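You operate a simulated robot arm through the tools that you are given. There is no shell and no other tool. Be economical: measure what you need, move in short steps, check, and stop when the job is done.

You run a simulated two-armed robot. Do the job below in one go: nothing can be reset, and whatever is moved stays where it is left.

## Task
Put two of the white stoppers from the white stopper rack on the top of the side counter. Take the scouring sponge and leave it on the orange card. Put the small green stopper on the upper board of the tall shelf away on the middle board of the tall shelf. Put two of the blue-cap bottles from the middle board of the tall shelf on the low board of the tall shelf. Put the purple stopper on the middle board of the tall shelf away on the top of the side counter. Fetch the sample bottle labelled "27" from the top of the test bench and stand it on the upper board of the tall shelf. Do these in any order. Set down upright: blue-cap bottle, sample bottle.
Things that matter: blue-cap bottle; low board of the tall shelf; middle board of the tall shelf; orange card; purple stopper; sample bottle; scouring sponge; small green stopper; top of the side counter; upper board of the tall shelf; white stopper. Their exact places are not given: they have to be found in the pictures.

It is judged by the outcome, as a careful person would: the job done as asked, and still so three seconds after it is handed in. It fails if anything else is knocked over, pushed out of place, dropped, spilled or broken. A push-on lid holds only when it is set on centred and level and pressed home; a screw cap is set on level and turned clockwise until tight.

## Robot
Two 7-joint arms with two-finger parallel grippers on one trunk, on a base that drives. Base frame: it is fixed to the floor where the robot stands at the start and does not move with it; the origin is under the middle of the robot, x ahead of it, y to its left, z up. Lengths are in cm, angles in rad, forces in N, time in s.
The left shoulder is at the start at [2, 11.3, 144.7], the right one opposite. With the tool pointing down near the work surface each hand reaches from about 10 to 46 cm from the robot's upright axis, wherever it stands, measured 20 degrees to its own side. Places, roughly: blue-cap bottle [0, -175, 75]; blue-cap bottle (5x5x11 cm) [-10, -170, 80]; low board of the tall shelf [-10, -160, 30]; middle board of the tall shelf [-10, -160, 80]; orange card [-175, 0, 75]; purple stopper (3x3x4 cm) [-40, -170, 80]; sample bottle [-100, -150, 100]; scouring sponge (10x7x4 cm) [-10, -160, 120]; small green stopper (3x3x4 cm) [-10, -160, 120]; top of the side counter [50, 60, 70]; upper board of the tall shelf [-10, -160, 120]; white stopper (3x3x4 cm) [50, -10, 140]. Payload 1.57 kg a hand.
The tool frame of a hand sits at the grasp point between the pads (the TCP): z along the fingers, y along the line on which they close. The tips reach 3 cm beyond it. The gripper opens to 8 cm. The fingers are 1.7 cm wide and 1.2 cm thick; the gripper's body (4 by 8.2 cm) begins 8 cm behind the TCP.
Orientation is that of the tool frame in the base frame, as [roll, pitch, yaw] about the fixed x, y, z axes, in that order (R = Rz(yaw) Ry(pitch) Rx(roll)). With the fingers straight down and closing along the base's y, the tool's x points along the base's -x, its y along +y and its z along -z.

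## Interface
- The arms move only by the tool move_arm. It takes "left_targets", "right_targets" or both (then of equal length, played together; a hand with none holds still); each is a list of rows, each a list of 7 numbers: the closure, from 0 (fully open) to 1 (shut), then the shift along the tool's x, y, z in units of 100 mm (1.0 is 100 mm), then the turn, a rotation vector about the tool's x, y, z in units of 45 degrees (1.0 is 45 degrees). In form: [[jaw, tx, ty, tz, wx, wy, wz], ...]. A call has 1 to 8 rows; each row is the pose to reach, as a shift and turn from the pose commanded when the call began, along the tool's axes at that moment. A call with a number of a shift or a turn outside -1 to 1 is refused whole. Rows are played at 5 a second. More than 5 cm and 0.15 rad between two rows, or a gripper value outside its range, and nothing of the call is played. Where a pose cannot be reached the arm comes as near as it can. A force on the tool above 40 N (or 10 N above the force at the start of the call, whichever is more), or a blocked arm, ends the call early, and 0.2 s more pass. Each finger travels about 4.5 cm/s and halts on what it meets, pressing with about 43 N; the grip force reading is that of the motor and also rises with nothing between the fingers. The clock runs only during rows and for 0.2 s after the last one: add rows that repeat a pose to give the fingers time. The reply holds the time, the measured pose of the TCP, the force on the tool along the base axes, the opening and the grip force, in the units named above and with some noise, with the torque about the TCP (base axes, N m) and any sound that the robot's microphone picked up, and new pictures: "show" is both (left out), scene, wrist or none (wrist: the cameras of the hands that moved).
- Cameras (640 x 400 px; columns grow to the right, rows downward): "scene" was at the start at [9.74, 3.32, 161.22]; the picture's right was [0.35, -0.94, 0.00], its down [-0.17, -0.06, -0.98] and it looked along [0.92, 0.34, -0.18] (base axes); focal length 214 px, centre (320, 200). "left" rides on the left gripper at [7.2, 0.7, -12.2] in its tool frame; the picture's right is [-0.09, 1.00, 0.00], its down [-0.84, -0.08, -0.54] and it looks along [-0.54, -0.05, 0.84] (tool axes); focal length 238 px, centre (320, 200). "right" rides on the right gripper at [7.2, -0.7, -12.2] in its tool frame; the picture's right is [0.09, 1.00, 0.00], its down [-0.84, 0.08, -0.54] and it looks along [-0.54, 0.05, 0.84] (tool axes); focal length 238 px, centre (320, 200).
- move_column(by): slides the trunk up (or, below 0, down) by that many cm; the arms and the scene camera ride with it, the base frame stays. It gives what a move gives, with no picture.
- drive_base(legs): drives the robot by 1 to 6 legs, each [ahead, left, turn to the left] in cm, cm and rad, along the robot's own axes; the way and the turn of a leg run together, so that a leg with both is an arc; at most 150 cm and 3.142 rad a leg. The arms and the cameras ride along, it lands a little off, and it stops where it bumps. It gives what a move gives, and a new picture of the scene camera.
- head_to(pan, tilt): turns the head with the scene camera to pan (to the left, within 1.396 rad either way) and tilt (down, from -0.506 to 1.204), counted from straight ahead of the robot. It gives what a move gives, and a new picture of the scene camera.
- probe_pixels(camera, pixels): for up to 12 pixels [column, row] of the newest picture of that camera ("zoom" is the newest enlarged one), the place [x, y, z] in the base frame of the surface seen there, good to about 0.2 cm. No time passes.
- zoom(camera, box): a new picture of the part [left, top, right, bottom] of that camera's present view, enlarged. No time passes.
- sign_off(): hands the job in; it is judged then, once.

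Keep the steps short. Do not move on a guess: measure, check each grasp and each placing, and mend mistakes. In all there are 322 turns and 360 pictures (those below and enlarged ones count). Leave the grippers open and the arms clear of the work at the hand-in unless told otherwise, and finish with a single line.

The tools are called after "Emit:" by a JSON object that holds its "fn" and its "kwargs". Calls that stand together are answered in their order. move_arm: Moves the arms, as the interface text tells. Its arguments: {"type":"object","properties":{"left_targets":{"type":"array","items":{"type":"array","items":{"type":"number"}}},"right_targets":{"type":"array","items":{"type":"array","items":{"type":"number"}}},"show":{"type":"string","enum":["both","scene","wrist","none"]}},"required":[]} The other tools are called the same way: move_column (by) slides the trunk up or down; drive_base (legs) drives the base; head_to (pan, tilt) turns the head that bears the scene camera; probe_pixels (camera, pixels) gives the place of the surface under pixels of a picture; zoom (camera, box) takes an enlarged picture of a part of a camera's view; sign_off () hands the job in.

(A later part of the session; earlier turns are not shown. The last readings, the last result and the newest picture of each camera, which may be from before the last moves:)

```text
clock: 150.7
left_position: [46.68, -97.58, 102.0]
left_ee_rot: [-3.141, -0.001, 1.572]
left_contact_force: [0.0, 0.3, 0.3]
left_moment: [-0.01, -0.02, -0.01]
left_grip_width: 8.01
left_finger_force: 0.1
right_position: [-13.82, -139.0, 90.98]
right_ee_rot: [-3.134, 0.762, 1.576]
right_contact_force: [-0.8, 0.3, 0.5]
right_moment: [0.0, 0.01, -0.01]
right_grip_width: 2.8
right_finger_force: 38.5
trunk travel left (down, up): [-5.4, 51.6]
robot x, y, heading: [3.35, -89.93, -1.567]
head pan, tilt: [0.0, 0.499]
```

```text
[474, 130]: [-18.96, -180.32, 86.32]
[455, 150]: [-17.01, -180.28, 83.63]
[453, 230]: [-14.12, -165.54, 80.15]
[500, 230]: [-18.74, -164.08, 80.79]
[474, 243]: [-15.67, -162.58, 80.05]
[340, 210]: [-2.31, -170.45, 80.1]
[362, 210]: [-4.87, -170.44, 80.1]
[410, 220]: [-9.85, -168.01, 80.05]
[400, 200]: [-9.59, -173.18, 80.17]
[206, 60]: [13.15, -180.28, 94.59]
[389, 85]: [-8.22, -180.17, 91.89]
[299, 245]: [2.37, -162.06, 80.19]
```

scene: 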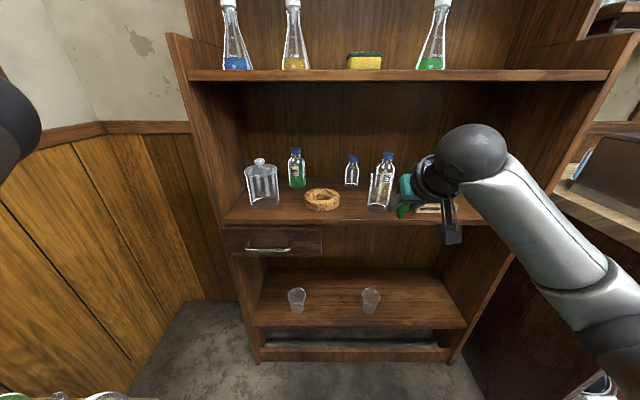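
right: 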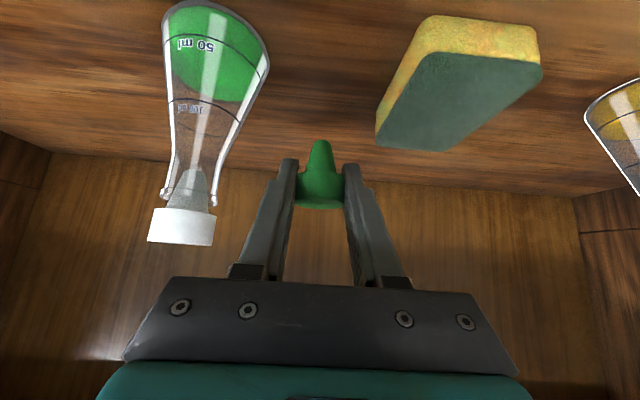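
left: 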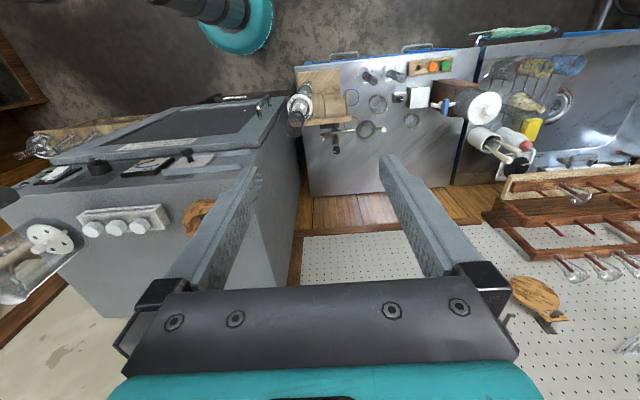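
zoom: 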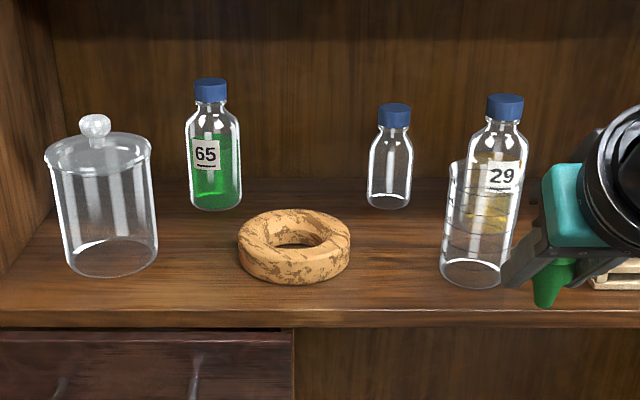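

Free slot on the middle board: between the cork ring (right edge x≈−3) and the beaker (left edge x≈−11), near the front. I go for (−6.3, −155.3): shift 7.5 cm left, 12 ahead.

Emit:
{"fn": "drive_base", "kwargs": {"legs": [[0, 7.5, 0], [12, 0, 0]]}}

Emit:
{"fn": "zoom", "kwargs": {"camera": "right", "box": [0, 0, 640, 400]}}

```text
clock: 152.6
left_position: [54.18, -109.44, 102.01]
left_ee_rot: [3.142, 0.0, 1.574]
left_contact_force: [0.6, 0.7, 0.8]
left_moment: [0.0, 0.0, 0.01]
left_grip_width: 8.02
left_finger_force: 0.1
right_position: [-6.21, -150.93, 90.95]
right_ee_rot: [-3.134, 0.763, 1.578]
right_contact_force: [-0.2, 0.0, -0.9]
right_moment: [-0.01, 0.03, 0.04]
right_grip_width: 2.79
right_finger_force: 38.0
trunk travel left (down, up): [-5.4, 51.6]
robot x, y, heading: [10.65, -101.52, -1.565]
head pan, tilt: [0.0, 0.499]
```

scene: 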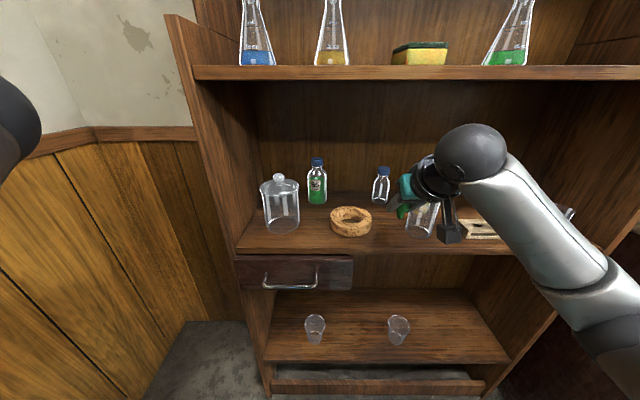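

```text
1.00 times, centred on (320, 200) of right (not enlarged: the box is as wide or as high as the picture)
```

zoom: 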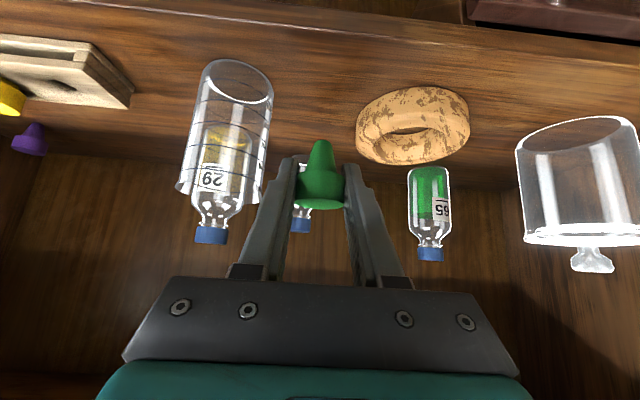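

Emit:
{"fn": "probe_pixels", "kwargs": {"camera": "right", "pixels": [[275, 100], [240, 62], [200, 80], [358, 128], [385, 160], [320, 90], [300, 95], [330, 80], [222, 160], [250, 190]]}}

```text
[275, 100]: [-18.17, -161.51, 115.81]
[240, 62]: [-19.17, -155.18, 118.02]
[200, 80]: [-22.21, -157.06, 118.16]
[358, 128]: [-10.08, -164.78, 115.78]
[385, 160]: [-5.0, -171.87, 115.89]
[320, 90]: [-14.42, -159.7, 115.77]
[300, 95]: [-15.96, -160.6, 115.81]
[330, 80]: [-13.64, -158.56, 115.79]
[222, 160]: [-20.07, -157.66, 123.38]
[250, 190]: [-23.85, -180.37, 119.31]
```

The stored wrist picture is older; I probe the enlarged one instead.

Emit:
{"fn": "probe_pixels", "kwargs": {"camera": "zoom", "pixels": [[275, 100], [240, 60], [200, 80], [358, 128], [385, 160], [320, 90], [300, 95], [330, 80], [240, 90], [250, 190]]}}

```text
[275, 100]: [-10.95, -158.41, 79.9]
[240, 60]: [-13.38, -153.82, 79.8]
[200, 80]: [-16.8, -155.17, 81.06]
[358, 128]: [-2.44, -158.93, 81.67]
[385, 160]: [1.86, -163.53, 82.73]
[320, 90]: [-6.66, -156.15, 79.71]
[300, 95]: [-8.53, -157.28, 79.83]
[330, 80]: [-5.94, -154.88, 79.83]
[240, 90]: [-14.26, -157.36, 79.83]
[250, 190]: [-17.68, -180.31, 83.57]
```

I set the stopper down at (−6.6, −155.2): forward 4.3 and down slowly to z≈83.3.

Emit:
{"fn": "move_arm", "kwargs": {"right_targets": [[1, -0.3, -0.04, 0.3, 0, 0, 0], [1, -0.14, -0.04, 0.46, 0, 0, 0], [1, 0.07, -0.04, 0.66, 0, 0, 0], [1, 0.15, -0.04, 0.77, 0, 0, 0], [1, 0.19, -0.04, 0.82, 0, 0, 0], [1, 0.22, -0.04, 0.85, 0, 0, 0], [1, 0.225, -0.04, 0.857, 0, 0, 0]], "show": "wrist"}}

```text
clock: 154.2
left_position: [54.04, -109.48, 102.05]
left_ee_rot: [3.14, -0.001, 1.572]
left_contact_force: [-0.3, 0.1, -0.6]
left_moment: [0.0, 0.01, -0.02]
left_grip_width: 7.99
left_finger_force: 0.1
right_position: [-6.76, -155.11, 83.34]
right_ee_rot: [-3.135, 0.763, 1.578]
right_contact_force: [-0.1, 1.0, -0.2]
right_moment: [0.0, -0.01, -0.03]
right_grip_width: 2.79
right_finger_force: 38.8
trunk travel left (down, up): [-5.4, 51.6]
robot x, y, heading: [10.74, -101.59, -1.567]
head pan, tilt: [0.0, 0.499]
```

right: 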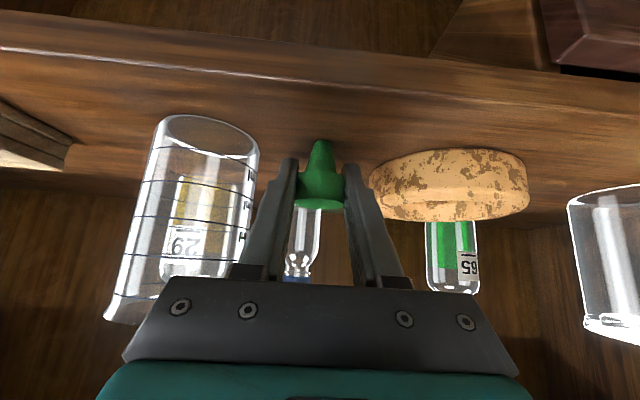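

No contact yet; a few millimetres more.

Emit:
{"fn": "move_arm", "kwargs": {"right_targets": [[1, 0.01, 0, 0.01, 0, 0, 0], [1, 0.02, 0, 0.021, 0, 0, 0], [1, 0.028, 0, 0.029, 0, 0, 0]], "show": "none"}}

```text
clock: 155.0
left_position: [54.17, -109.22, 102.06]
left_ee_rot: [3.141, 0.001, 1.574]
left_contact_force: [-0.1, -0.5, 0.1]
left_moment: [0.01, 0.0, 0.02]
left_grip_width: 8.0
left_finger_force: 0.1
right_position: [-6.75, -155.27, 83.18]
right_ee_rot: [-3.138, 0.77, 1.576]
right_contact_force: [-1.1, 3.4, 13.6]
right_moment: [0.05, -0.02, 0.0]
right_grip_width: 2.8
right_finger_force: 37.7
trunk travel left (down, up): [-5.4, 51.6]
robot x, y, heading: [10.6, -101.85, -1.565]
head pan, tilt: [0.0, 0.499]
```

Contact (13 N). I ease off, open slightly, wait, then withdraw along the fingers.

Emit:
{"fn": "move_arm", "kwargs": {"right_targets": [[1, -0.012, 0, -0.012, 0, 0, 0], [0.6, -0.012, 0, -0.012, 0, 0, 0], [0.52, -0.012, 0, -0.012, 0, 0, 0], [0.52, -0.012, 0, -0.012, 0, 0, 0], [0.52, -0.012, 0, -0.2, 0, 0, 0], [0.52, -0.012, 0, -0.45, 0, 0, 0], [0.52, -0.012, 0, -0.7, 0, 0, 0]], "show": "both"}}

```text
clock: 156.6
left_position: [54.24, -109.5, 102.02]
left_ee_rot: [-3.14, 0.0, 1.574]
left_contact_force: [0.4, 0.4, -0.5]
left_moment: [0.01, -0.01, -0.01]
left_grip_width: 8.0
left_finger_force: 0.1
right_position: [-6.69, -150.42, 88.04]
right_ee_rot: [-3.135, 0.765, 1.576]
right_contact_force: [0.2, 0.6, 0.2]
right_moment: [0.02, 0.01, 0.01]
right_grip_width: 3.83
right_finger_force: 0.0
trunk travel left (down, up): [-5.4, 51.6]
robot x, y, heading: [10.7, -101.62, -1.562]
head pan, tilt: [0.0, 0.499]
```

scene: 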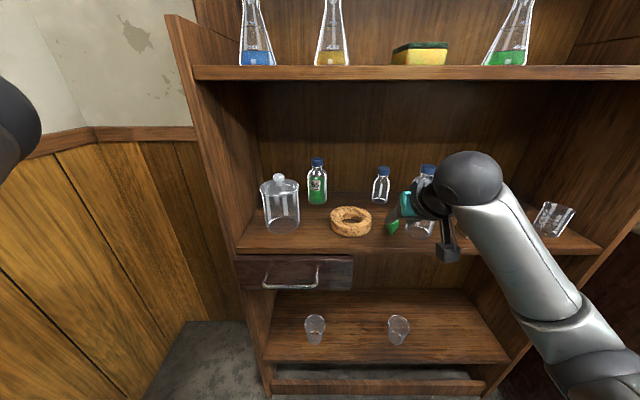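
right: 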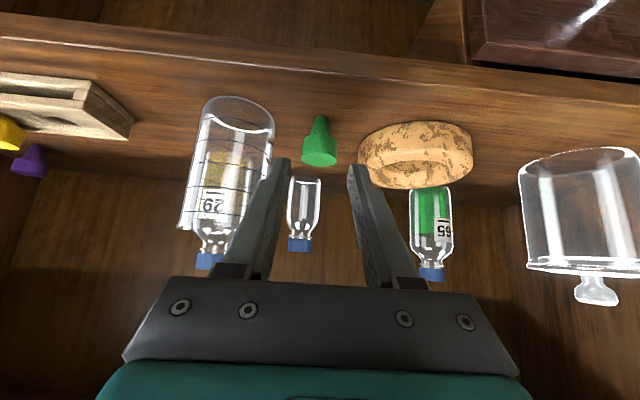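

The green stopper stands on the middle board. Next bottle "65". I back off 18 cm, tilt the hand further (≈60°) and bring it inward 13 cm, opening it fully.

Emit:
{"fn": "drive_base", "kwargs": {"legs": [[-18, 0, 0]]}}

Emit:
{"fn": "move_arm", "kwargs": {"right_targets": [[0.3, 0, 0.3, 0, 0, -0.11, 0], [0, 0, 0.6, 0, 0, -0.22, 0], [0, 0, 0.9, 0, 0, -0.33, 0], [0, 0, 1, 0, 0, -0.33, 0], [0, 0, 1, 0, 0, -0.33, 0]], "show": "none"}}

Emit:
{"fn": "move_arm", "kwargs": {"right_targets": [[0, 0, 0.15, 0, 0, 0, 0], [0, 0, 0.3, 0, 0, 0, 0], [0, 0, 0.3, 0, 0, 0, 0]], "show": "both"}}

```text
clock: 158.1
left_position: [54.01, -91.42, 101.96]
left_ee_rot: [3.141, 0.0, 1.572]
left_contact_force: [-0.3, -0.3, 1.0]
left_moment: [-0.01, 0.0, -0.02]
left_grip_width: 8.02
left_finger_force: 0.0
right_position: [-6.65, -132.34, 88.01]
right_ee_rot: [-3.135, 0.764, 1.577]
right_contact_force: [0.1, 0.3, -0.3]
right_moment: [-0.01, 0.01, -0.01]
right_grip_width: 3.84
right_finger_force: 0.1
trunk travel left (down, up): [-5.4, 51.6]
robot x, y, heading: [10.74, -83.74, -1.566]
head pan, tilt: [0.0, 0.499]
```

scene: 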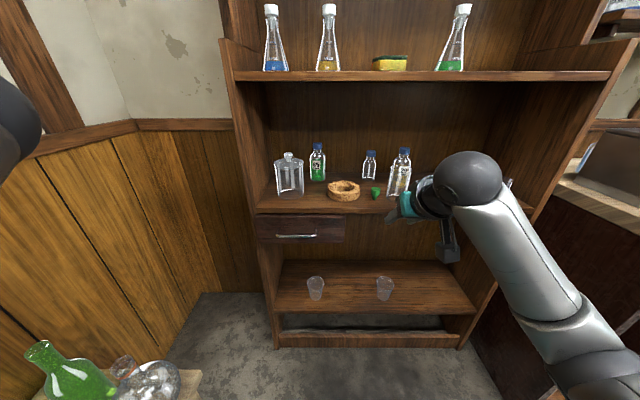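

```text
clock: 159.3
left_position: [53.89, -91.44, 101.91]
left_ee_rot: [3.14, 0.0, 1.572]
left_contact_force: [0.5, 0.8, 0.8]
left_moment: [-0.02, 0.0, 0.02]
left_grip_width: 8.0
left_finger_force: 0.0
right_position: [3.29, -132.32, 88.07]
right_ee_rot: [-3.133, 1.022, 1.58]
right_contact_force: [0.0, 0.3, 0.1]
right_moment: [-0.01, -0.01, -0.02]
right_grip_width: 8.01
right_finger_force: 0.0
trunk travel left (down, up): [-5.4, 51.6]
robot x, y, heading: [10.9, -83.82, -1.57]
head pan, tilt: [0.0, 0.499]
```

```text
clock: 160.1
left_position: [54.04, -91.48, 102.01]
left_ee_rot: [3.141, 0.0, 1.572]
left_contact_force: [0.2, -0.2, -0.2]
left_moment: [-0.04, -0.01, 0.01]
left_grip_width: 8.02
left_finger_force: 0.1
right_position: [6.33, -132.43, 87.97]
right_ee_rot: [-3.132, 1.023, 1.58]
right_contact_force: [0.4, -0.4, -0.7]
right_moment: [-0.03, 0.04, 0.02]
right_grip_width: 7.98
right_finger_force: 0.1
trunk travel left (down, up): [-5.4, 51.6]
robot x, y, heading: [10.6, -83.91, -1.565]
head pan, tilt: [0.0, 0.499]
```

scene: 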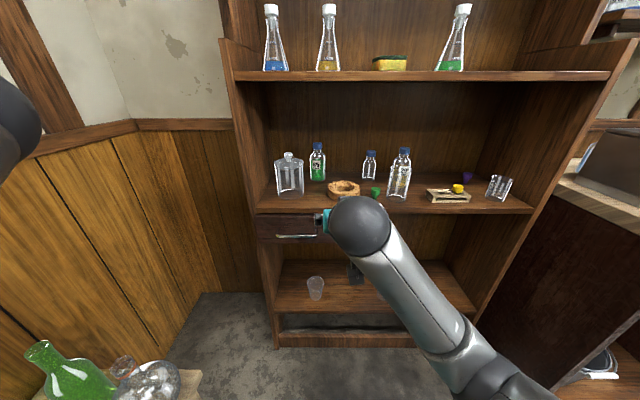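
right: 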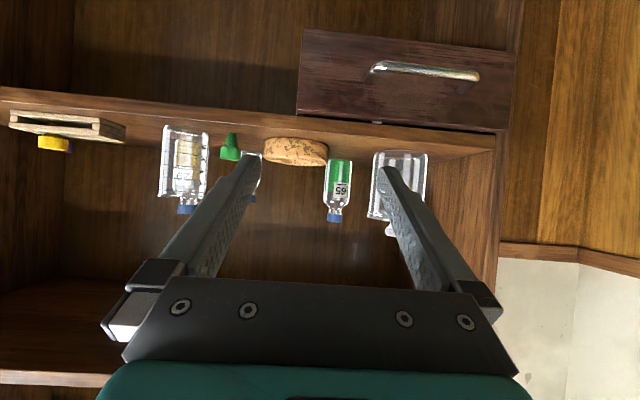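

Emit:
{"fn": "zoom", "kwargs": {"camera": "right", "box": [240, 110, 450, 250]}}

Emit:
{"fn": "zoom", "kwargs": {"camera": "scene", "box": [260, 130, 420, 220]}}

Emit:
{"fn": "probe_pixels", "kwargs": {"camera": "zoom", "pixels": [[225, 60], [225, 75], [205, 130], [256, 140], [230, 150], [167, 240], [60, 230], [120, 265], [442, 85], [443, 105], [335, 240], [466, 250]]}}

```text
2.86 times, centred on (345, 180) of right
```

zoom: 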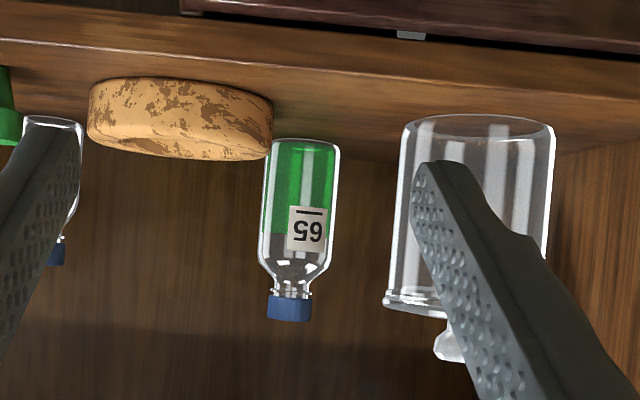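

```text
4.00 times, centred on (340, 175) of scene
```

zoom: 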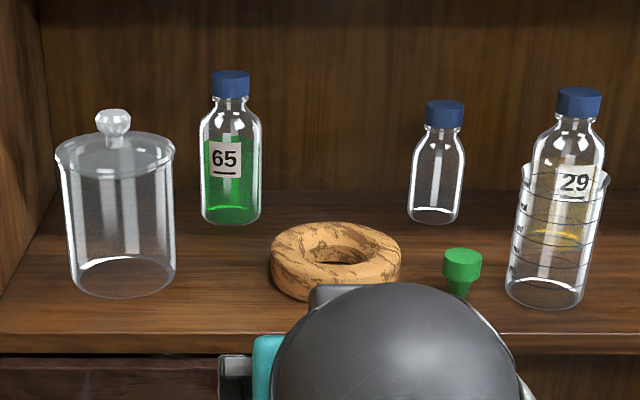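

```text
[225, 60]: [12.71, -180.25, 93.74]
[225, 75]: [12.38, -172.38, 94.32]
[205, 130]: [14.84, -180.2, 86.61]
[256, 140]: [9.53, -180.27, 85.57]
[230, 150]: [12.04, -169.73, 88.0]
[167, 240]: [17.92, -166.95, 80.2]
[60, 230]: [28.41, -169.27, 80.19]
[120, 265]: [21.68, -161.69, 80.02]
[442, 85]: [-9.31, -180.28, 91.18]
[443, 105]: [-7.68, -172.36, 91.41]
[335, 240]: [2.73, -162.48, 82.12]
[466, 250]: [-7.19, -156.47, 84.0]
```

Bottle "65" centre ≈ (12.1, −172.7), jar edge x≈18. I shift 5.6 cm left and 22 ahead, with the jaws at 7 cm.

Emit:
{"fn": "drive_base", "kwargs": {"legs": [[0, 5.6, 0], [22, 0, 0]]}}

Emit:
{"fn": "move_arm", "kwargs": {"right_targets": [[0.12, 0, 0, 0, 0, 0, 0], [0.12, 0, 0, 0, 0, 0, 0]], "show": "wrist"}}

```text
clock: 162.3
left_position: [59.74, -113.39, 101.9]
left_ee_rot: [-3.141, -0.001, 1.573]
left_contact_force: [-0.2, 0.3, 0.4]
left_moment: [0.01, 0.0, 0.02]
left_grip_width: 7.99
left_finger_force: 0.1
right_position: [12.05, -154.47, 88.01]
right_ee_rot: [-3.13, 1.021, 1.581]
right_contact_force: [0.9, -0.1, 0.0]
right_moment: [-0.01, 0.01, 0.01]
right_grip_width: 7.99
right_finger_force: 0.1
trunk travel left (down, up): [-5.4, 51.6]
robot x, y, heading: [16.19, -106.17, -1.566]
head pan, tilt: [0.0, 0.499]
```

scene: 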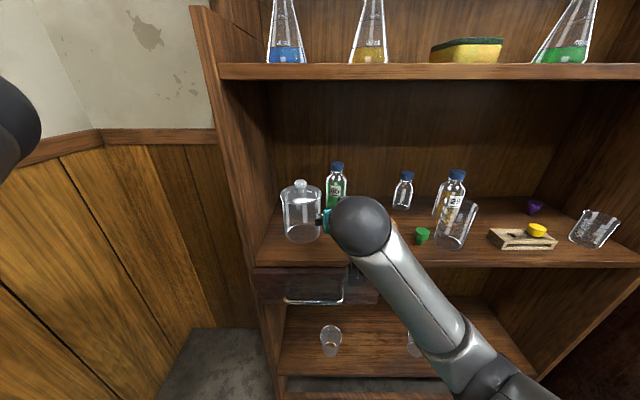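

```text
clock: 162.9
left_position: [59.7, -113.46, 101.94]
left_ee_rot: [3.141, 0.0, 1.572]
left_contact_force: [-0.7, -0.2, -0.4]
left_moment: [0.03, -0.01, 0.0]
left_grip_width: 7.99
left_finger_force: 0.1
right_position: [12.03, -154.43, 88.01]
right_ee_rot: [-3.129, 1.023, 1.581]
right_contact_force: [-0.5, 0.0, -0.3]
right_moment: [-0.01, 0.0, -0.02]
right_grip_width: 7.06
right_finger_force: 0.0
trunk travel left (down, up): [-5.4, 51.6]
robot x, y, heading: [16.7, -105.61, -1.564]
head pan, tilt: [0.0, 0.499]
```

right: 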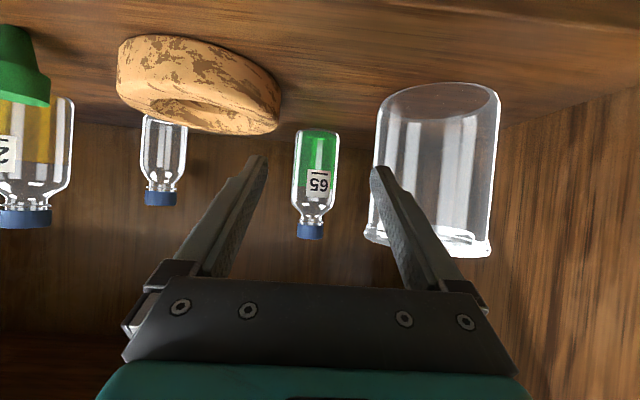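

The jar's edge is at x≈16.8, too near for a straight approach, so I rotate the hand 0.25 rad so that it comes in from the ring side, and shift 4.6 cm.

Emit:
{"fn": "move_arm", "kwargs": {"right_targets": [[0.07, 0, -0.2, 0, -0.13, 0, -0.08], [0.07, 0, -0.46, 0, -0.27, 0, -0.165], [0.07, 0, -0.46, 0, -0.27, 0, -0.165]], "show": "both"}}

```text
clock: 163.7
left_position: [59.8, -113.41, 102.0]
left_ee_rot: [3.141, 0.001, 1.577]
left_contact_force: [-0.5, -1.1, 0.2]
left_moment: [0.0, 0.0, 0.02]
left_grip_width: 8.01
left_finger_force: 0.2
right_position: [7.38, -154.38, 88.17]
right_ee_rot: [-3.132, 1.02, 1.831]
right_contact_force: [-0.2, -0.1, -0.6]
right_moment: [0.01, 0.0, 0.03]
right_grip_width: 7.41
right_finger_force: 0.0
trunk travel left (down, up): [-5.4, 51.6]
robot x, y, heading: [16.42, -106.04, -1.57]
head pan, tilt: [0.0, 0.499]
```

scene: 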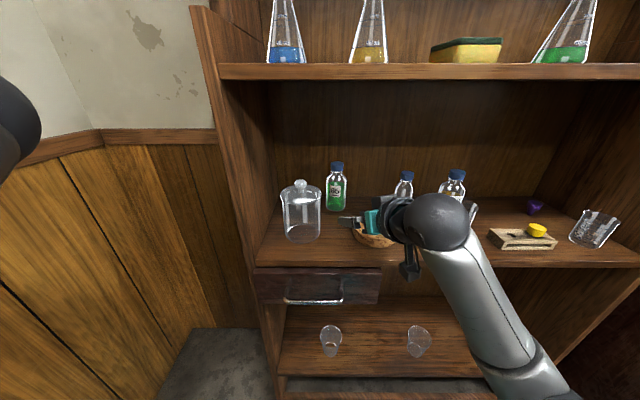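
right: 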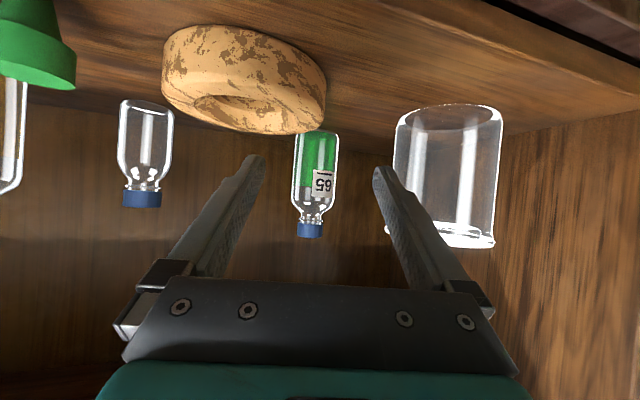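

I advance horizontally 10 cm along the hand's direction.

Emit:
{"fn": "move_arm", "kwargs": {"right_targets": [[0.07, -0.13, 0, 0.21, 0, 0, 0], [0.07, -0.26, 0, 0.43, 0, 0, 0], [0.07, -0.39, 0, 0.64, 0, 0, 0], [0.07, -0.52, 0, 0.854, 0, 0, 0], [0.07, -0.52, 0, 0.854, 0, 0, 0]], "show": "both"}}

```text
clock: 164.9
left_position: [59.73, -113.23, 101.97]
left_ee_rot: [-3.141, 0.001, 1.574]
left_contact_force: [0.0, 0.8, 0.1]
left_moment: [-0.01, 0.0, 0.02]
left_grip_width: 8.02
left_finger_force: 0.1
right_position: [9.83, -164.13, 88.23]
right_ee_rot: [-3.131, 1.02, 1.83]
right_contact_force: [-0.3, -0.1, -0.5]
right_moment: [0.02, -0.01, 0.01]
right_grip_width: 7.45
right_finger_force: 0.1
trunk travel left (down, up): [-5.4, 51.6]
robot x, y, heading: [16.74, -105.54, -1.565]
head pan, tilt: [0.0, 0.499]
```

scene: 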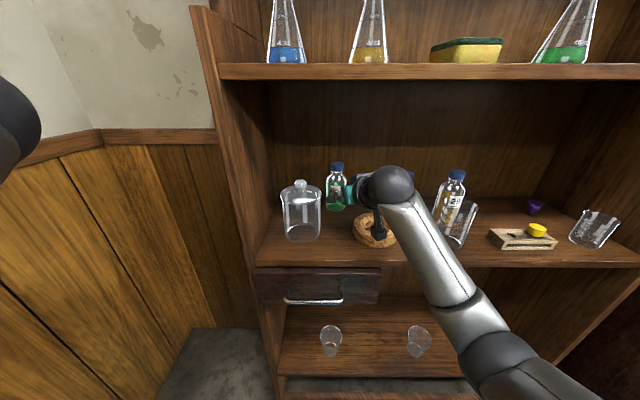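
right: 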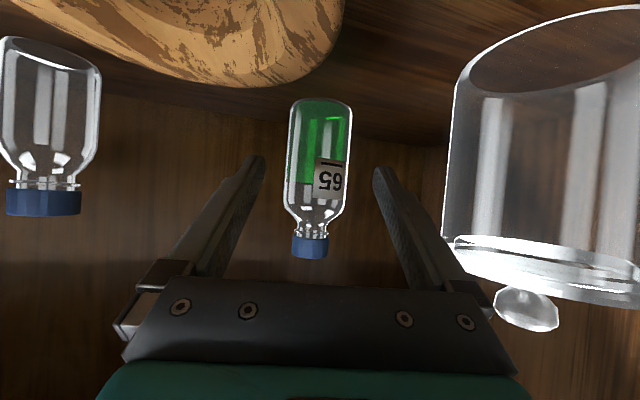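

Bottle between the fingers, aligned. I advance the remaining 8.8 cm, slightly lower.

Emit:
{"fn": "move_arm", "kwargs": {"right_targets": [[0.07, -0.12, 0, 0.2, 0, 0, 0], [0.07, -0.24, 0, 0.4, 0, 0, 0], [0.07, -0.34, 0, 0.6, 0, 0, 0], [0.07, -0.42, 0, 0.78, 0, 0, 0], [0.07, -0.42, 0, 0.78, 0, 0, 0]], "show": "both"}}

```text
clock: 166.1
left_position: [59.76, -113.37, 101.93]
left_ee_rot: [-3.141, 0.0, 1.574]
left_contact_force: [0.1, 0.0, -0.3]
left_moment: [0.04, 0.0, -0.03]
left_grip_width: 7.99
left_finger_force: 0.2
right_position: [12.07, -172.75, 87.51]
right_ee_rot: [-3.13, 1.022, 1.83]
right_contact_force: [-0.1, -0.4, 0.9]
right_moment: [0.0, 0.02, -0.02]
right_grip_width: 7.44
right_finger_force: 0.0
trunk travel left (down, up): [-5.4, 51.6]
robot x, y, heading: [16.18, -105.72, -1.569]
head pan, tilt: [0.0, 0.499]
```

scene: 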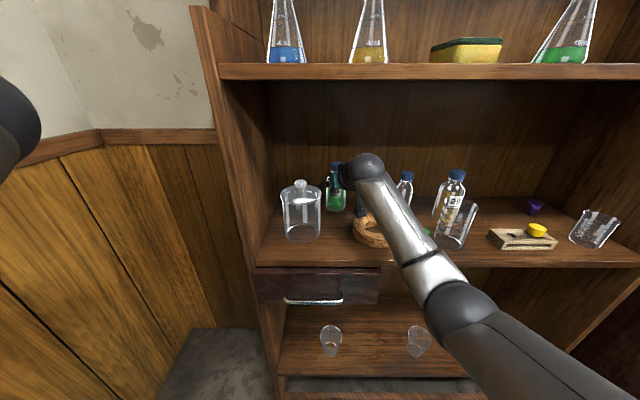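
right: 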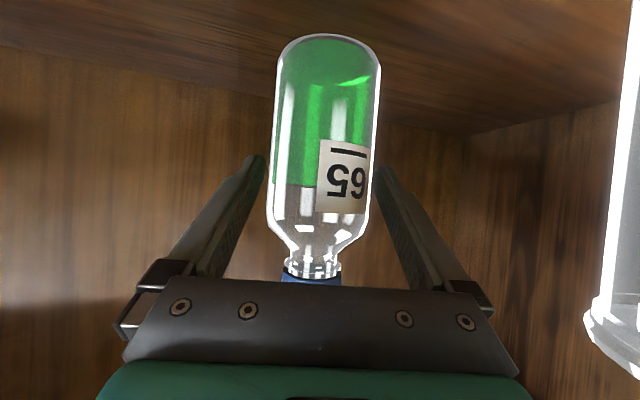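

Bottle "65" is between the pads. I close and check the grip.

Emit:
{"fn": "move_arm", "kwargs": {"right_targets": [[0.2, 0, 0, 0, 0, 0, 0], [0.4, 0, 0, 0, 0, 0, 0], [0.7, 0, 0, 0, 0, 0, 0], [0.7, 0, 0, 0, 0, 0, 0], [0.7, 0, 0, 0, 0, 0, 0]], "show": "wrist"}}

```text
clock: 167.3
left_position: [59.77, -113.4, 102.04]
left_ee_rot: [3.139, 0.001, 1.574]
left_contact_force: [0.5, -0.2, -0.2]
left_moment: [0.02, -0.02, -0.02]
left_grip_width: 8.03
left_finger_force: 0.1
right_position: [11.98, -172.67, 87.59]
right_ee_rot: [-3.131, 1.02, 1.829]
right_contact_force: [-0.3, -0.8, 0.9]
right_moment: [-0.05, -0.08, -0.02]
right_grip_width: 5.91
right_finger_force: 43.1
trunk travel left (down, up): [-5.4, 51.6]
robot x, y, heading: [16.38, -105.92, -1.569]
head pan, tilt: [0.0, 0.499]
```

right: 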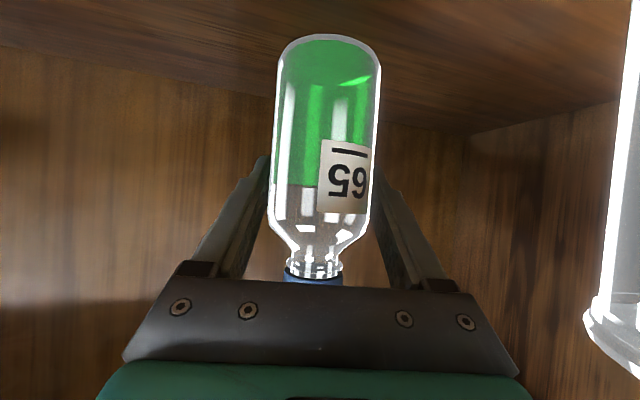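

Gripped (5.9 cm). I measure the ring's top and the upper board's underside before lifting.

Emit:
{"fn": "probe_pixels", "kwargs": {"camera": "scene", "pixels": [[358, 235], [385, 243], [365, 245], [420, 78], [420, 82], [367, 160], [365, 155], [375, 165]]}}

```text
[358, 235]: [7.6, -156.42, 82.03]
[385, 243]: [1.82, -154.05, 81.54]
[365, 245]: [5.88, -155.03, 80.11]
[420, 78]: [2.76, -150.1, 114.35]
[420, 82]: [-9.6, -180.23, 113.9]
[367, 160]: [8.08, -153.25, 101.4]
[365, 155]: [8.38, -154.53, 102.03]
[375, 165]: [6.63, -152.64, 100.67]
```

There is ~10 cm clearance above the wrist. I lift 5 cm.

Emit:
{"fn": "move_arm", "kwargs": {"right_targets": [[0.75, -0.1, 0, -0.06, 0, 0, 0], [0.75, -0.26, 0, -0.16, 0, 0, 0], [0.75, -0.43, 0, -0.26, 0, 0, 0], [0.75, -0.43, 0, -0.26, 0, 0, 0]], "show": "both"}}

```text
clock: 168.3
left_position: [59.78, -113.5, 101.93]
left_ee_rot: [3.14, 0.0, 1.574]
left_contact_force: [-0.3, 0.2, -0.2]
left_moment: [-0.02, -0.01, 0.03]
left_grip_width: 8.02
left_finger_force: 0.0
right_position: [12.07, -172.68, 92.59]
right_ee_rot: [-3.132, 1.02, 1.83]
right_contact_force: [0.1, 0.0, -3.7]
right_moment: [0.02, -0.02, -0.01]
right_grip_width: 5.88
right_finger_force: 43.1
trunk travel left (down, up): [-5.4, 51.6]
robot x, y, heading: [16.36, -106.03, -1.563]
head pan, tilt: [0.0, 0.499]
```

scene: 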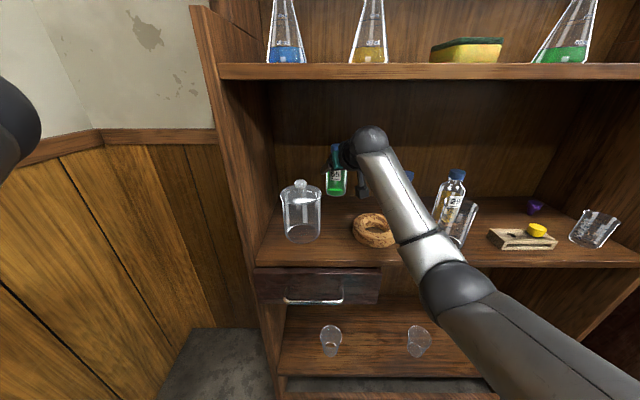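
right: 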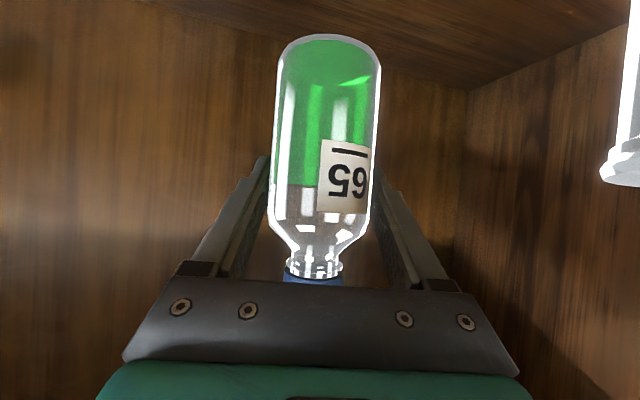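

Lifted upright. I pull back 10 cm along the hand's direction (over the ring), then back the robot out 28 cm.

Emit:
{"fn": "move_arm", "kwargs": {"right_targets": [[0.75, 0.13, 0, -0.21, 0, 0, 0], [0.75, 0.26, 0, -0.43, 0, 0, 0], [0.75, 0.39, 0, -0.64, 0, 0, 0], [0.75, 0.52, 0, -0.854, 0, 0, 0]], "show": "none"}}

Emit:
{"fn": "drive_base", "kwargs": {"legs": [[-30, 0, 0]]}}

```text
clock: 169.3
left_position: [59.87, -113.35, 101.93]
left_ee_rot: [3.139, 0.0, 1.575]
left_contact_force: [0.3, 0.1, 0.5]
left_moment: [0.02, -0.02, 0.0]
left_grip_width: 8.02
left_finger_force: 0.2
right_position: [9.68, -162.97, 92.68]
right_ee_rot: [-3.132, 1.02, 1.828]
right_contact_force: [0.5, 0.2, -2.9]
right_moment: [0.02, -0.03, -0.02]
right_grip_width: 5.88
right_finger_force: 43.1
trunk travel left (down, up): [-5.4, 51.6]
robot x, y, heading: [16.41, -105.64, -1.565]
head pan, tilt: [0.0, 0.499]
```

```text
clock: 171.4
left_position: [59.71, -83.35, 102.03]
left_ee_rot: [3.139, 0.0, 1.573]
left_contact_force: [0.3, -0.6, 0.1]
left_moment: [0.01, -0.01, -0.05]
left_grip_width: 8.03
left_finger_force: 0.0
right_position: [9.44, -132.98, 92.57]
right_ee_rot: [-3.131, 1.022, 1.831]
right_contact_force: [0.1, 0.4, -2.3]
right_moment: [0.02, -0.01, 0.0]
right_grip_width: 5.9
right_finger_force: 42.4
trunk travel left (down, up): [-5.4, 51.6]
robot x, y, heading: [16.33, -75.41, -1.566]
head pan, tilt: [0.0, 0.499]
```

scene: 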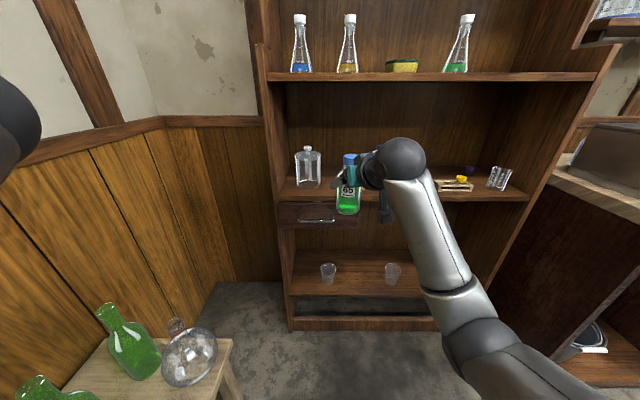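

I lower the trunk 5 cm and start lowering the bottle with the arm, out in the open.

Emit:
{"fn": "move_column", "kwargs": {"by": -5}}

Emit:
{"fn": "move_arm", "kwargs": {"right_targets": [[0.75, 0.25, 0, 0.15, 0, 0, 0], [0.75, 0.5, 0, 0.3, 0, 0, 0], [0.75, 0.75, 0, 0.46, 0, 0, 0], [0.75, 0.98, 0, 0.6, 0, 0, 0]], "show": "none"}}

Emit:
{"fn": "move_arm", "kwargs": {"right_targets": [[0.75, 0.25, 0, 0.15, 0, 0, 0], [0.75, 0.5, 0, 0.3, 0, 0, 0], [0.75, 0.75, 0, 0.46, 0, 0, 0], [0.75, 0.98, 0, 0.6, 0, 0, 0]], "show": "scene"}}

```text
clock: 172.3
left_position: [59.57, -83.35, 97.01]
left_ee_rot: [3.14, 0.002, 1.574]
left_contact_force: [0.3, 0.9, -0.1]
left_moment: [0.02, 0.01, -0.01]
left_grip_width: 8.0
left_finger_force: 0.0
right_position: [9.64, -133.02, 87.61]
right_ee_rot: [-3.133, 1.021, 1.833]
right_contact_force: [0.2, 0.5, -2.9]
right_moment: [0.01, 0.01, -0.02]
right_grip_width: 5.87
right_finger_force: 42.7
trunk travel left (down, up): [-0.4, 56.6]
robot x, y, heading: [16.41, -75.69, -1.565]
head pan, tilt: [0.0, 0.499]
```

```text
clock: 173.3
left_position: [59.68, -83.24, 97.03]
left_ee_rot: [3.14, 0.001, 1.573]
left_contact_force: [-0.4, 0.2, -0.9]
left_moment: [-0.06, 0.03, -0.02]
left_grip_width: 8.01
left_finger_force: 0.0
right_position: [9.43, -133.01, 76.11]
right_ee_rot: [-3.128, 1.022, 1.83]
right_contact_force: [0.4, 0.5, -3.1]
right_moment: [-0.01, 0.01, -0.01]
right_grip_width: 5.88
right_finger_force: 43.0
trunk travel left (down, up): [-0.4, 56.6]
robot x, y, heading: [16.54, -75.38, -1.566]
head pan, tilt: [0.0, 0.499]
```

```text
clock: 174.3
left_position: [59.72, -83.3, 97.11]
left_ee_rot: [3.14, 0.001, 1.573]
left_contact_force: [0.5, -0.3, -0.3]
left_moment: [-0.01, -0.01, -0.02]
left_grip_width: 8.01
left_finger_force: 0.1
right_position: [9.4, -132.99, 64.55]
right_ee_rot: [-3.131, 1.021, 1.83]
right_contact_force: [-0.7, 0.1, -3.6]
right_moment: [0.03, 0.01, -0.02]
right_grip_width: 5.88
right_finger_force: 42.8
trunk travel left (down, up): [-0.4, 56.6]
robot x, y, heading: [16.21, -75.66, -1.566]
head pan, tilt: [0.0, 0.499]
```

scene: 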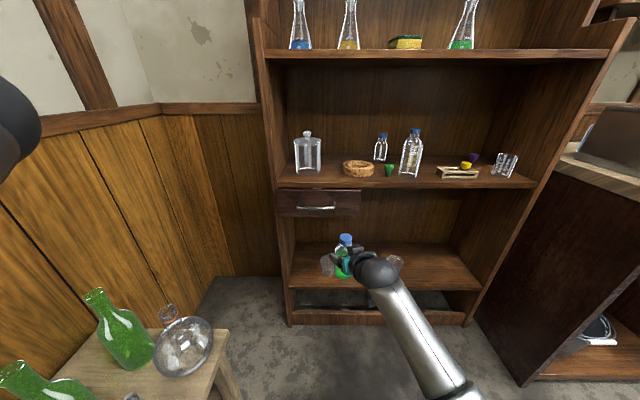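

Emit:
{"fn": "move_arm", "kwargs": {"right_targets": [[0.75, 0.25, 0, 0.15, 0, 0, 0], [0.75, 0.5, 0, 0.3, 0, 0, 0], [0.75, 0.75, 0, 0.46, 0, 0, 0], [0.75, 0.98, 0, 0.6, 0, 0, 0]], "show": "none"}}

Emit:
{"fn": "move_arm", "kwargs": {"right_targets": [[0.75, 0.25, 0, 0.15, 0, 0, 0], [0.75, 0.5, 0, 0.3, 0, 0, 0], [0.75, 0.75, 0, 0.46, 0, 0, 0], [0.75, 0.98, 0, 0.6, 0, 0, 0]], "show": "both"}}

```text
clock: 175.3
left_position: [59.64, -83.36, 96.89]
left_ee_rot: [3.141, 0.001, 1.575]
left_contact_force: [-0.1, 0.4, -0.4]
left_moment: [0.02, 0.0, -0.02]
left_grip_width: 8.0
left_finger_force: 0.1
right_position: [9.42, -133.04, 52.99]
right_ee_rot: [-3.133, 1.02, 1.833]
right_contact_force: [-0.1, 0.4, -2.3]
right_moment: [-0.01, 0.01, 0.0]
right_grip_width: 5.87
right_finger_force: 43.2
trunk travel left (down, up): [-0.4, 56.6]
robot x, y, heading: [16.23, -75.91, -1.565]
head pan, tilt: [0.0, 0.499]
```

```text
clock: 176.3
left_position: [59.67, -83.36, 97.05]
left_ee_rot: [3.14, 0.0, 1.576]
left_contact_force: [0.0, 0.0, 0.3]
left_moment: [-0.02, -0.01, -0.02]
left_grip_width: 8.03
left_finger_force: 0.1
right_position: [9.3, -133.14, 43.5]
right_ee_rot: [-3.132, 1.022, 1.83]
right_contact_force: [-0.6, 0.0, -3.0]
right_moment: [-0.01, -0.02, -0.05]
right_grip_width: 5.89
right_finger_force: 42.9
right hand out of reach, approached as far as the arm can: row 4
trunk travel left (down, up): [-0.4, 56.6]
robot x, y, heading: [16.29, -75.21, -1.568]
head pan, tilt: [0.0, 0.499]
```

scene: 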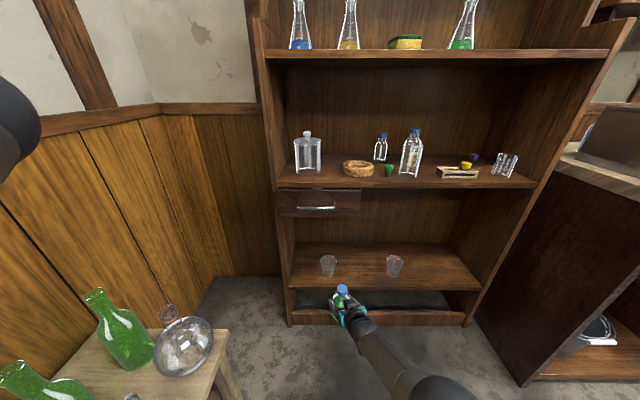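
right: 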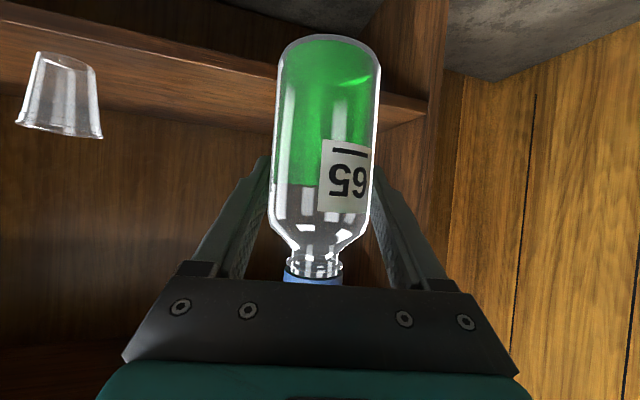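

Near the reach limit; I bring the hand 8 cm back towards the robot and then lower the last 4.5 cm.

Emit:
{"fn": "move_arm", "kwargs": {"right_targets": [[0.75, 0.15, 0, -0.23, 0, 0, 0], [0.75, 0.3, 0, -0.46, 0, 0, 0], [0.75, 0.42, 0, -0.68, 0, 0, 0], [0.75, 0.62, 0, -0.56, 0, 0, 0], [0.75, 0.8, 0, -0.45, 0, 0, 0], [0.75, 0.8, 0, -0.45, 0, 0, 0]], "show": "none"}}

```text
clock: 177.7
left_position: [59.66, -83.12, 96.99]
left_ee_rot: [3.141, 0.001, 1.575]
left_contact_force: [0.0, 0.7, -0.2]
left_moment: [-0.02, 0.01, 0.01]
left_grip_width: 8.0
left_finger_force: 0.1
right_position: [7.4, -125.34, 38.88]
right_ee_rot: [-3.133, 1.022, 1.831]
right_contact_force: [0.3, -0.1, -3.4]
right_moment: [0.01, 0.01, 0.02]
right_grip_width: 5.86
right_finger_force: 42.9
trunk travel left (down, up): [-0.4, 56.6]
robot x, y, heading: [16.18, -75.83, -1.565]
head pan, tilt: [0.0, 0.499]
```

Bottle bottom is ~1.3 cm above the low board's level. I shift 4.4 cm right and drive 32.5 ahead so it lands at about (3, −158).

Emit:
{"fn": "drive_base", "kwargs": {"legs": [[0, -4.4, 0], [20, 0, 0]]}}

Emit:
{"fn": "drive_base", "kwargs": {"legs": [[12.5, 0, 0]]}}

Emit:
{"fn": "zoom", "kwargs": {"camera": "right", "box": [0, 0, 640, 400]}}

```text
clock: 179.8
left_position: [55.45, -102.95, 97.01]
left_ee_rot: [3.14, 0.002, 1.577]
left_contact_force: [-0.2, -0.6, -0.3]
left_moment: [0.01, 0.01, 0.02]
left_grip_width: 8.0
left_finger_force: 0.0
right_position: [3.21, -145.08, 38.8]
right_ee_rot: [-3.132, 1.021, 1.831]
right_contact_force: [0.0, 0.6, -3.7]
right_moment: [0.06, 0.01, 0.02]
right_grip_width: 5.88
right_finger_force: 43.1
trunk travel left (down, up): [-0.4, 56.6]
robot x, y, heading: [12.02, -95.21, -1.565]
head pan, tilt: [0.0, 0.499]
```

scene: 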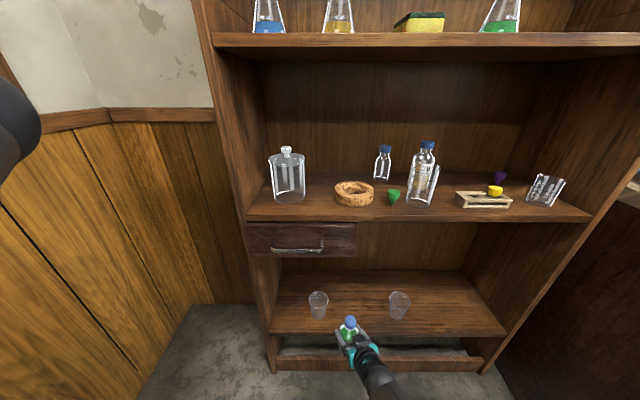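

```text
clock: 181.0
left_position: [55.44, -115.52, 97.03]
left_ee_rot: [3.141, 0.0, 1.574]
left_contact_force: [-0.3, 0.5, 1.1]
left_moment: [-0.05, 0.03, -0.01]
left_grip_width: 8.0
left_finger_force: 0.0
right_position: [3.14, -157.5, 38.76]
right_ee_rot: [-3.131, 1.02, 1.832]
right_contact_force: [0.1, 0.7, -3.4]
right_moment: [-0.01, 0.0, 0.0]
right_grip_width: 5.85
right_finger_force: 43.1
trunk travel left (down, up): [-0.4, 56.6]
robot x, y, heading: [12.02, -107.94, -1.567]
head pan, tilt: [0.0, 0.499]
```

scene: 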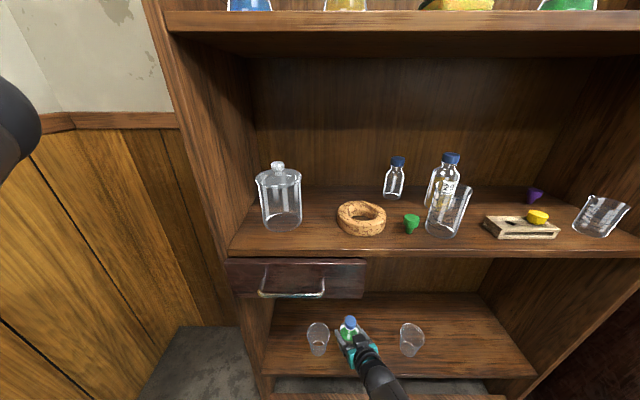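

```text
1.00 times, centred on (320, 200) of right (not enlarged: the box is as wide or as high as the picture)
```

zoom: 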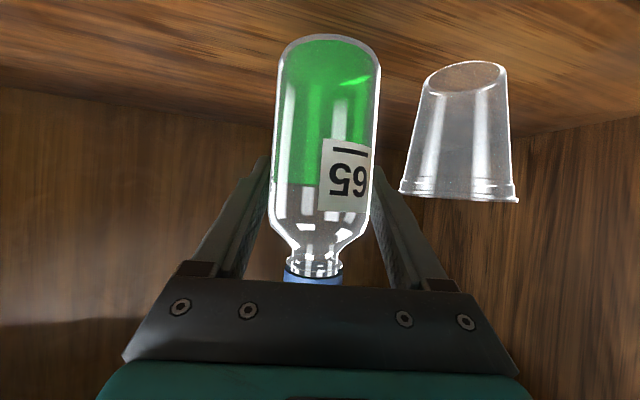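

I lower about 1.3 cm until contact.

Emit:
{"fn": "move_arm", "kwargs": {"right_targets": [[0.75, 0.06, 0, 0.036, 0, 0, 0], [0.75, 0.09, 0, 0.055, 0, 0, 0], [0.75, 0.105, 0, 0.064, 0, 0, 0], [0.75, 0.115, 0, 0.07, 0, 0, 0], [0.75, 0.12, 0, 0.073, 0, 0, 0]], "show": "none"}}

```text
clock: 182.2
left_position: [55.54, -115.42, 97.17]
left_ee_rot: [3.14, 0.001, 1.573]
left_contact_force: [0.1, 1.0, -0.5]
left_moment: [-0.01, -0.01, 0.02]
left_grip_width: 8.03
left_finger_force: 0.0
right_position: [3.21, -157.44, 37.7]
right_ee_rot: [-3.134, 1.024, 1.831]
right_contact_force: [-2.0, 3.9, 9.7]
right_moment: [0.52, -0.1, 0.11]
right_grip_width: 5.9
right_finger_force: 42.4
trunk travel left (down, up): [-0.4, 56.6]
robot x, y, heading: [12.47, -107.75, -1.564]
head pan, tilt: [0.0, 0.499]
```

Contact (net upward 10 N). I ease a millimetre and open to ~7.4 cm.

Emit:
{"fn": "move_arm", "kwargs": {"right_targets": [[0.75, -0.01, 0, -0.006, 0, 0, 0], [0.4, -0.01, 0, -0.006, 0, 0, 0], [0.2, -0.01, 0, -0.006, 0, 0, 0], [0.05, -0.01, 0, -0.006, 0, 0, 0], [0.05, -0.01, 0, -0.006, 0, 0, 0], [0.05, -0.01, 0, -0.006, 0, 0, 0]], "show": "wrist"}}

```text
clock: 183.6
left_position: [55.58, -115.52, 96.97]
left_ee_rot: [3.139, 0.0, 1.575]
left_contact_force: [-0.4, -0.6, 0.4]
left_moment: [0.02, 0.01, 0.0]
left_grip_width: 7.99
left_finger_force: 0.0
right_position: [3.15, -157.46, 37.45]
right_ee_rot: [-3.131, 1.019, 1.831]
right_contact_force: [0.2, 0.3, 0.5]
right_moment: [-0.02, -0.02, 0.03]
right_grip_width: 7.6
right_finger_force: 0.1
trunk travel left (down, up): [-0.4, 56.6]
robot x, y, heading: [12.27, -108.13, -1.558]
head pan, tilt: [0.0, 0.499]
```

right: 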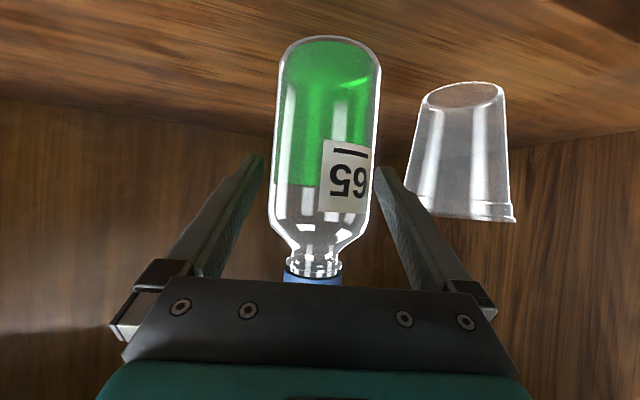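

Released, bottle standing. I withdraw along the fingers.

Emit:
{"fn": "move_arm", "kwargs": {"right_targets": [[0.05, 0, 0, -0.25, 0, 0, 0], [0.05, 0, 0, -0.5, 0, 0, 0], [0.02, 0, 0, -0.75, 0, 0, 0], [0, 0, 0, -0.95, 0, 0, 0]], "show": "both"}}

```text
clock: 184.6
left_position: [55.51, -115.46, 96.85]
left_ee_rot: [3.142, -0.001, 1.575]
left_contact_force: [0.9, -0.3, 0.3]
left_moment: [-0.02, 0.01, 0.03]
left_grip_width: 7.98
left_finger_force: 0.1
right_position: [1.24, -149.62, 42.62]
right_ee_rot: [-3.132, 1.019, 1.832]
right_contact_force: [0.7, -0.8, -0.4]
right_moment: [0.0, -0.03, 0.01]
right_grip_width: 8.0
right_finger_force: 0.0
trunk travel left (down, up): [-0.4, 56.6]
robot x, y, heading: [12.12, -107.99, -1.559]
head pan, tilt: [0.0, 0.499]
```

scene: 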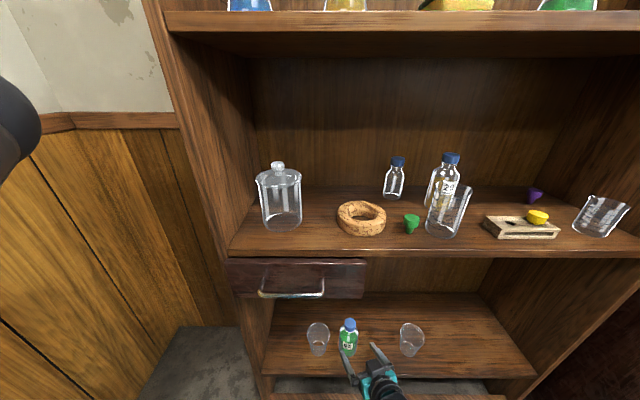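
right: 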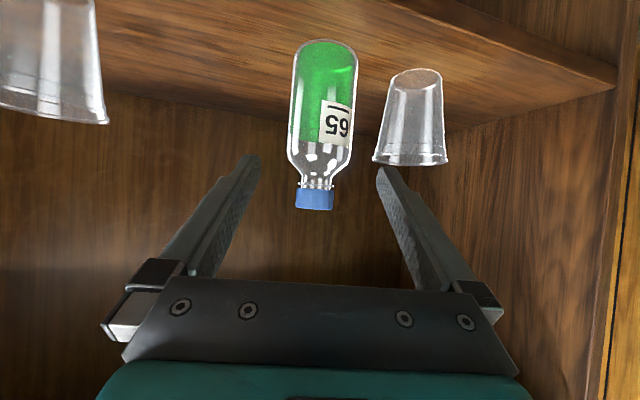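

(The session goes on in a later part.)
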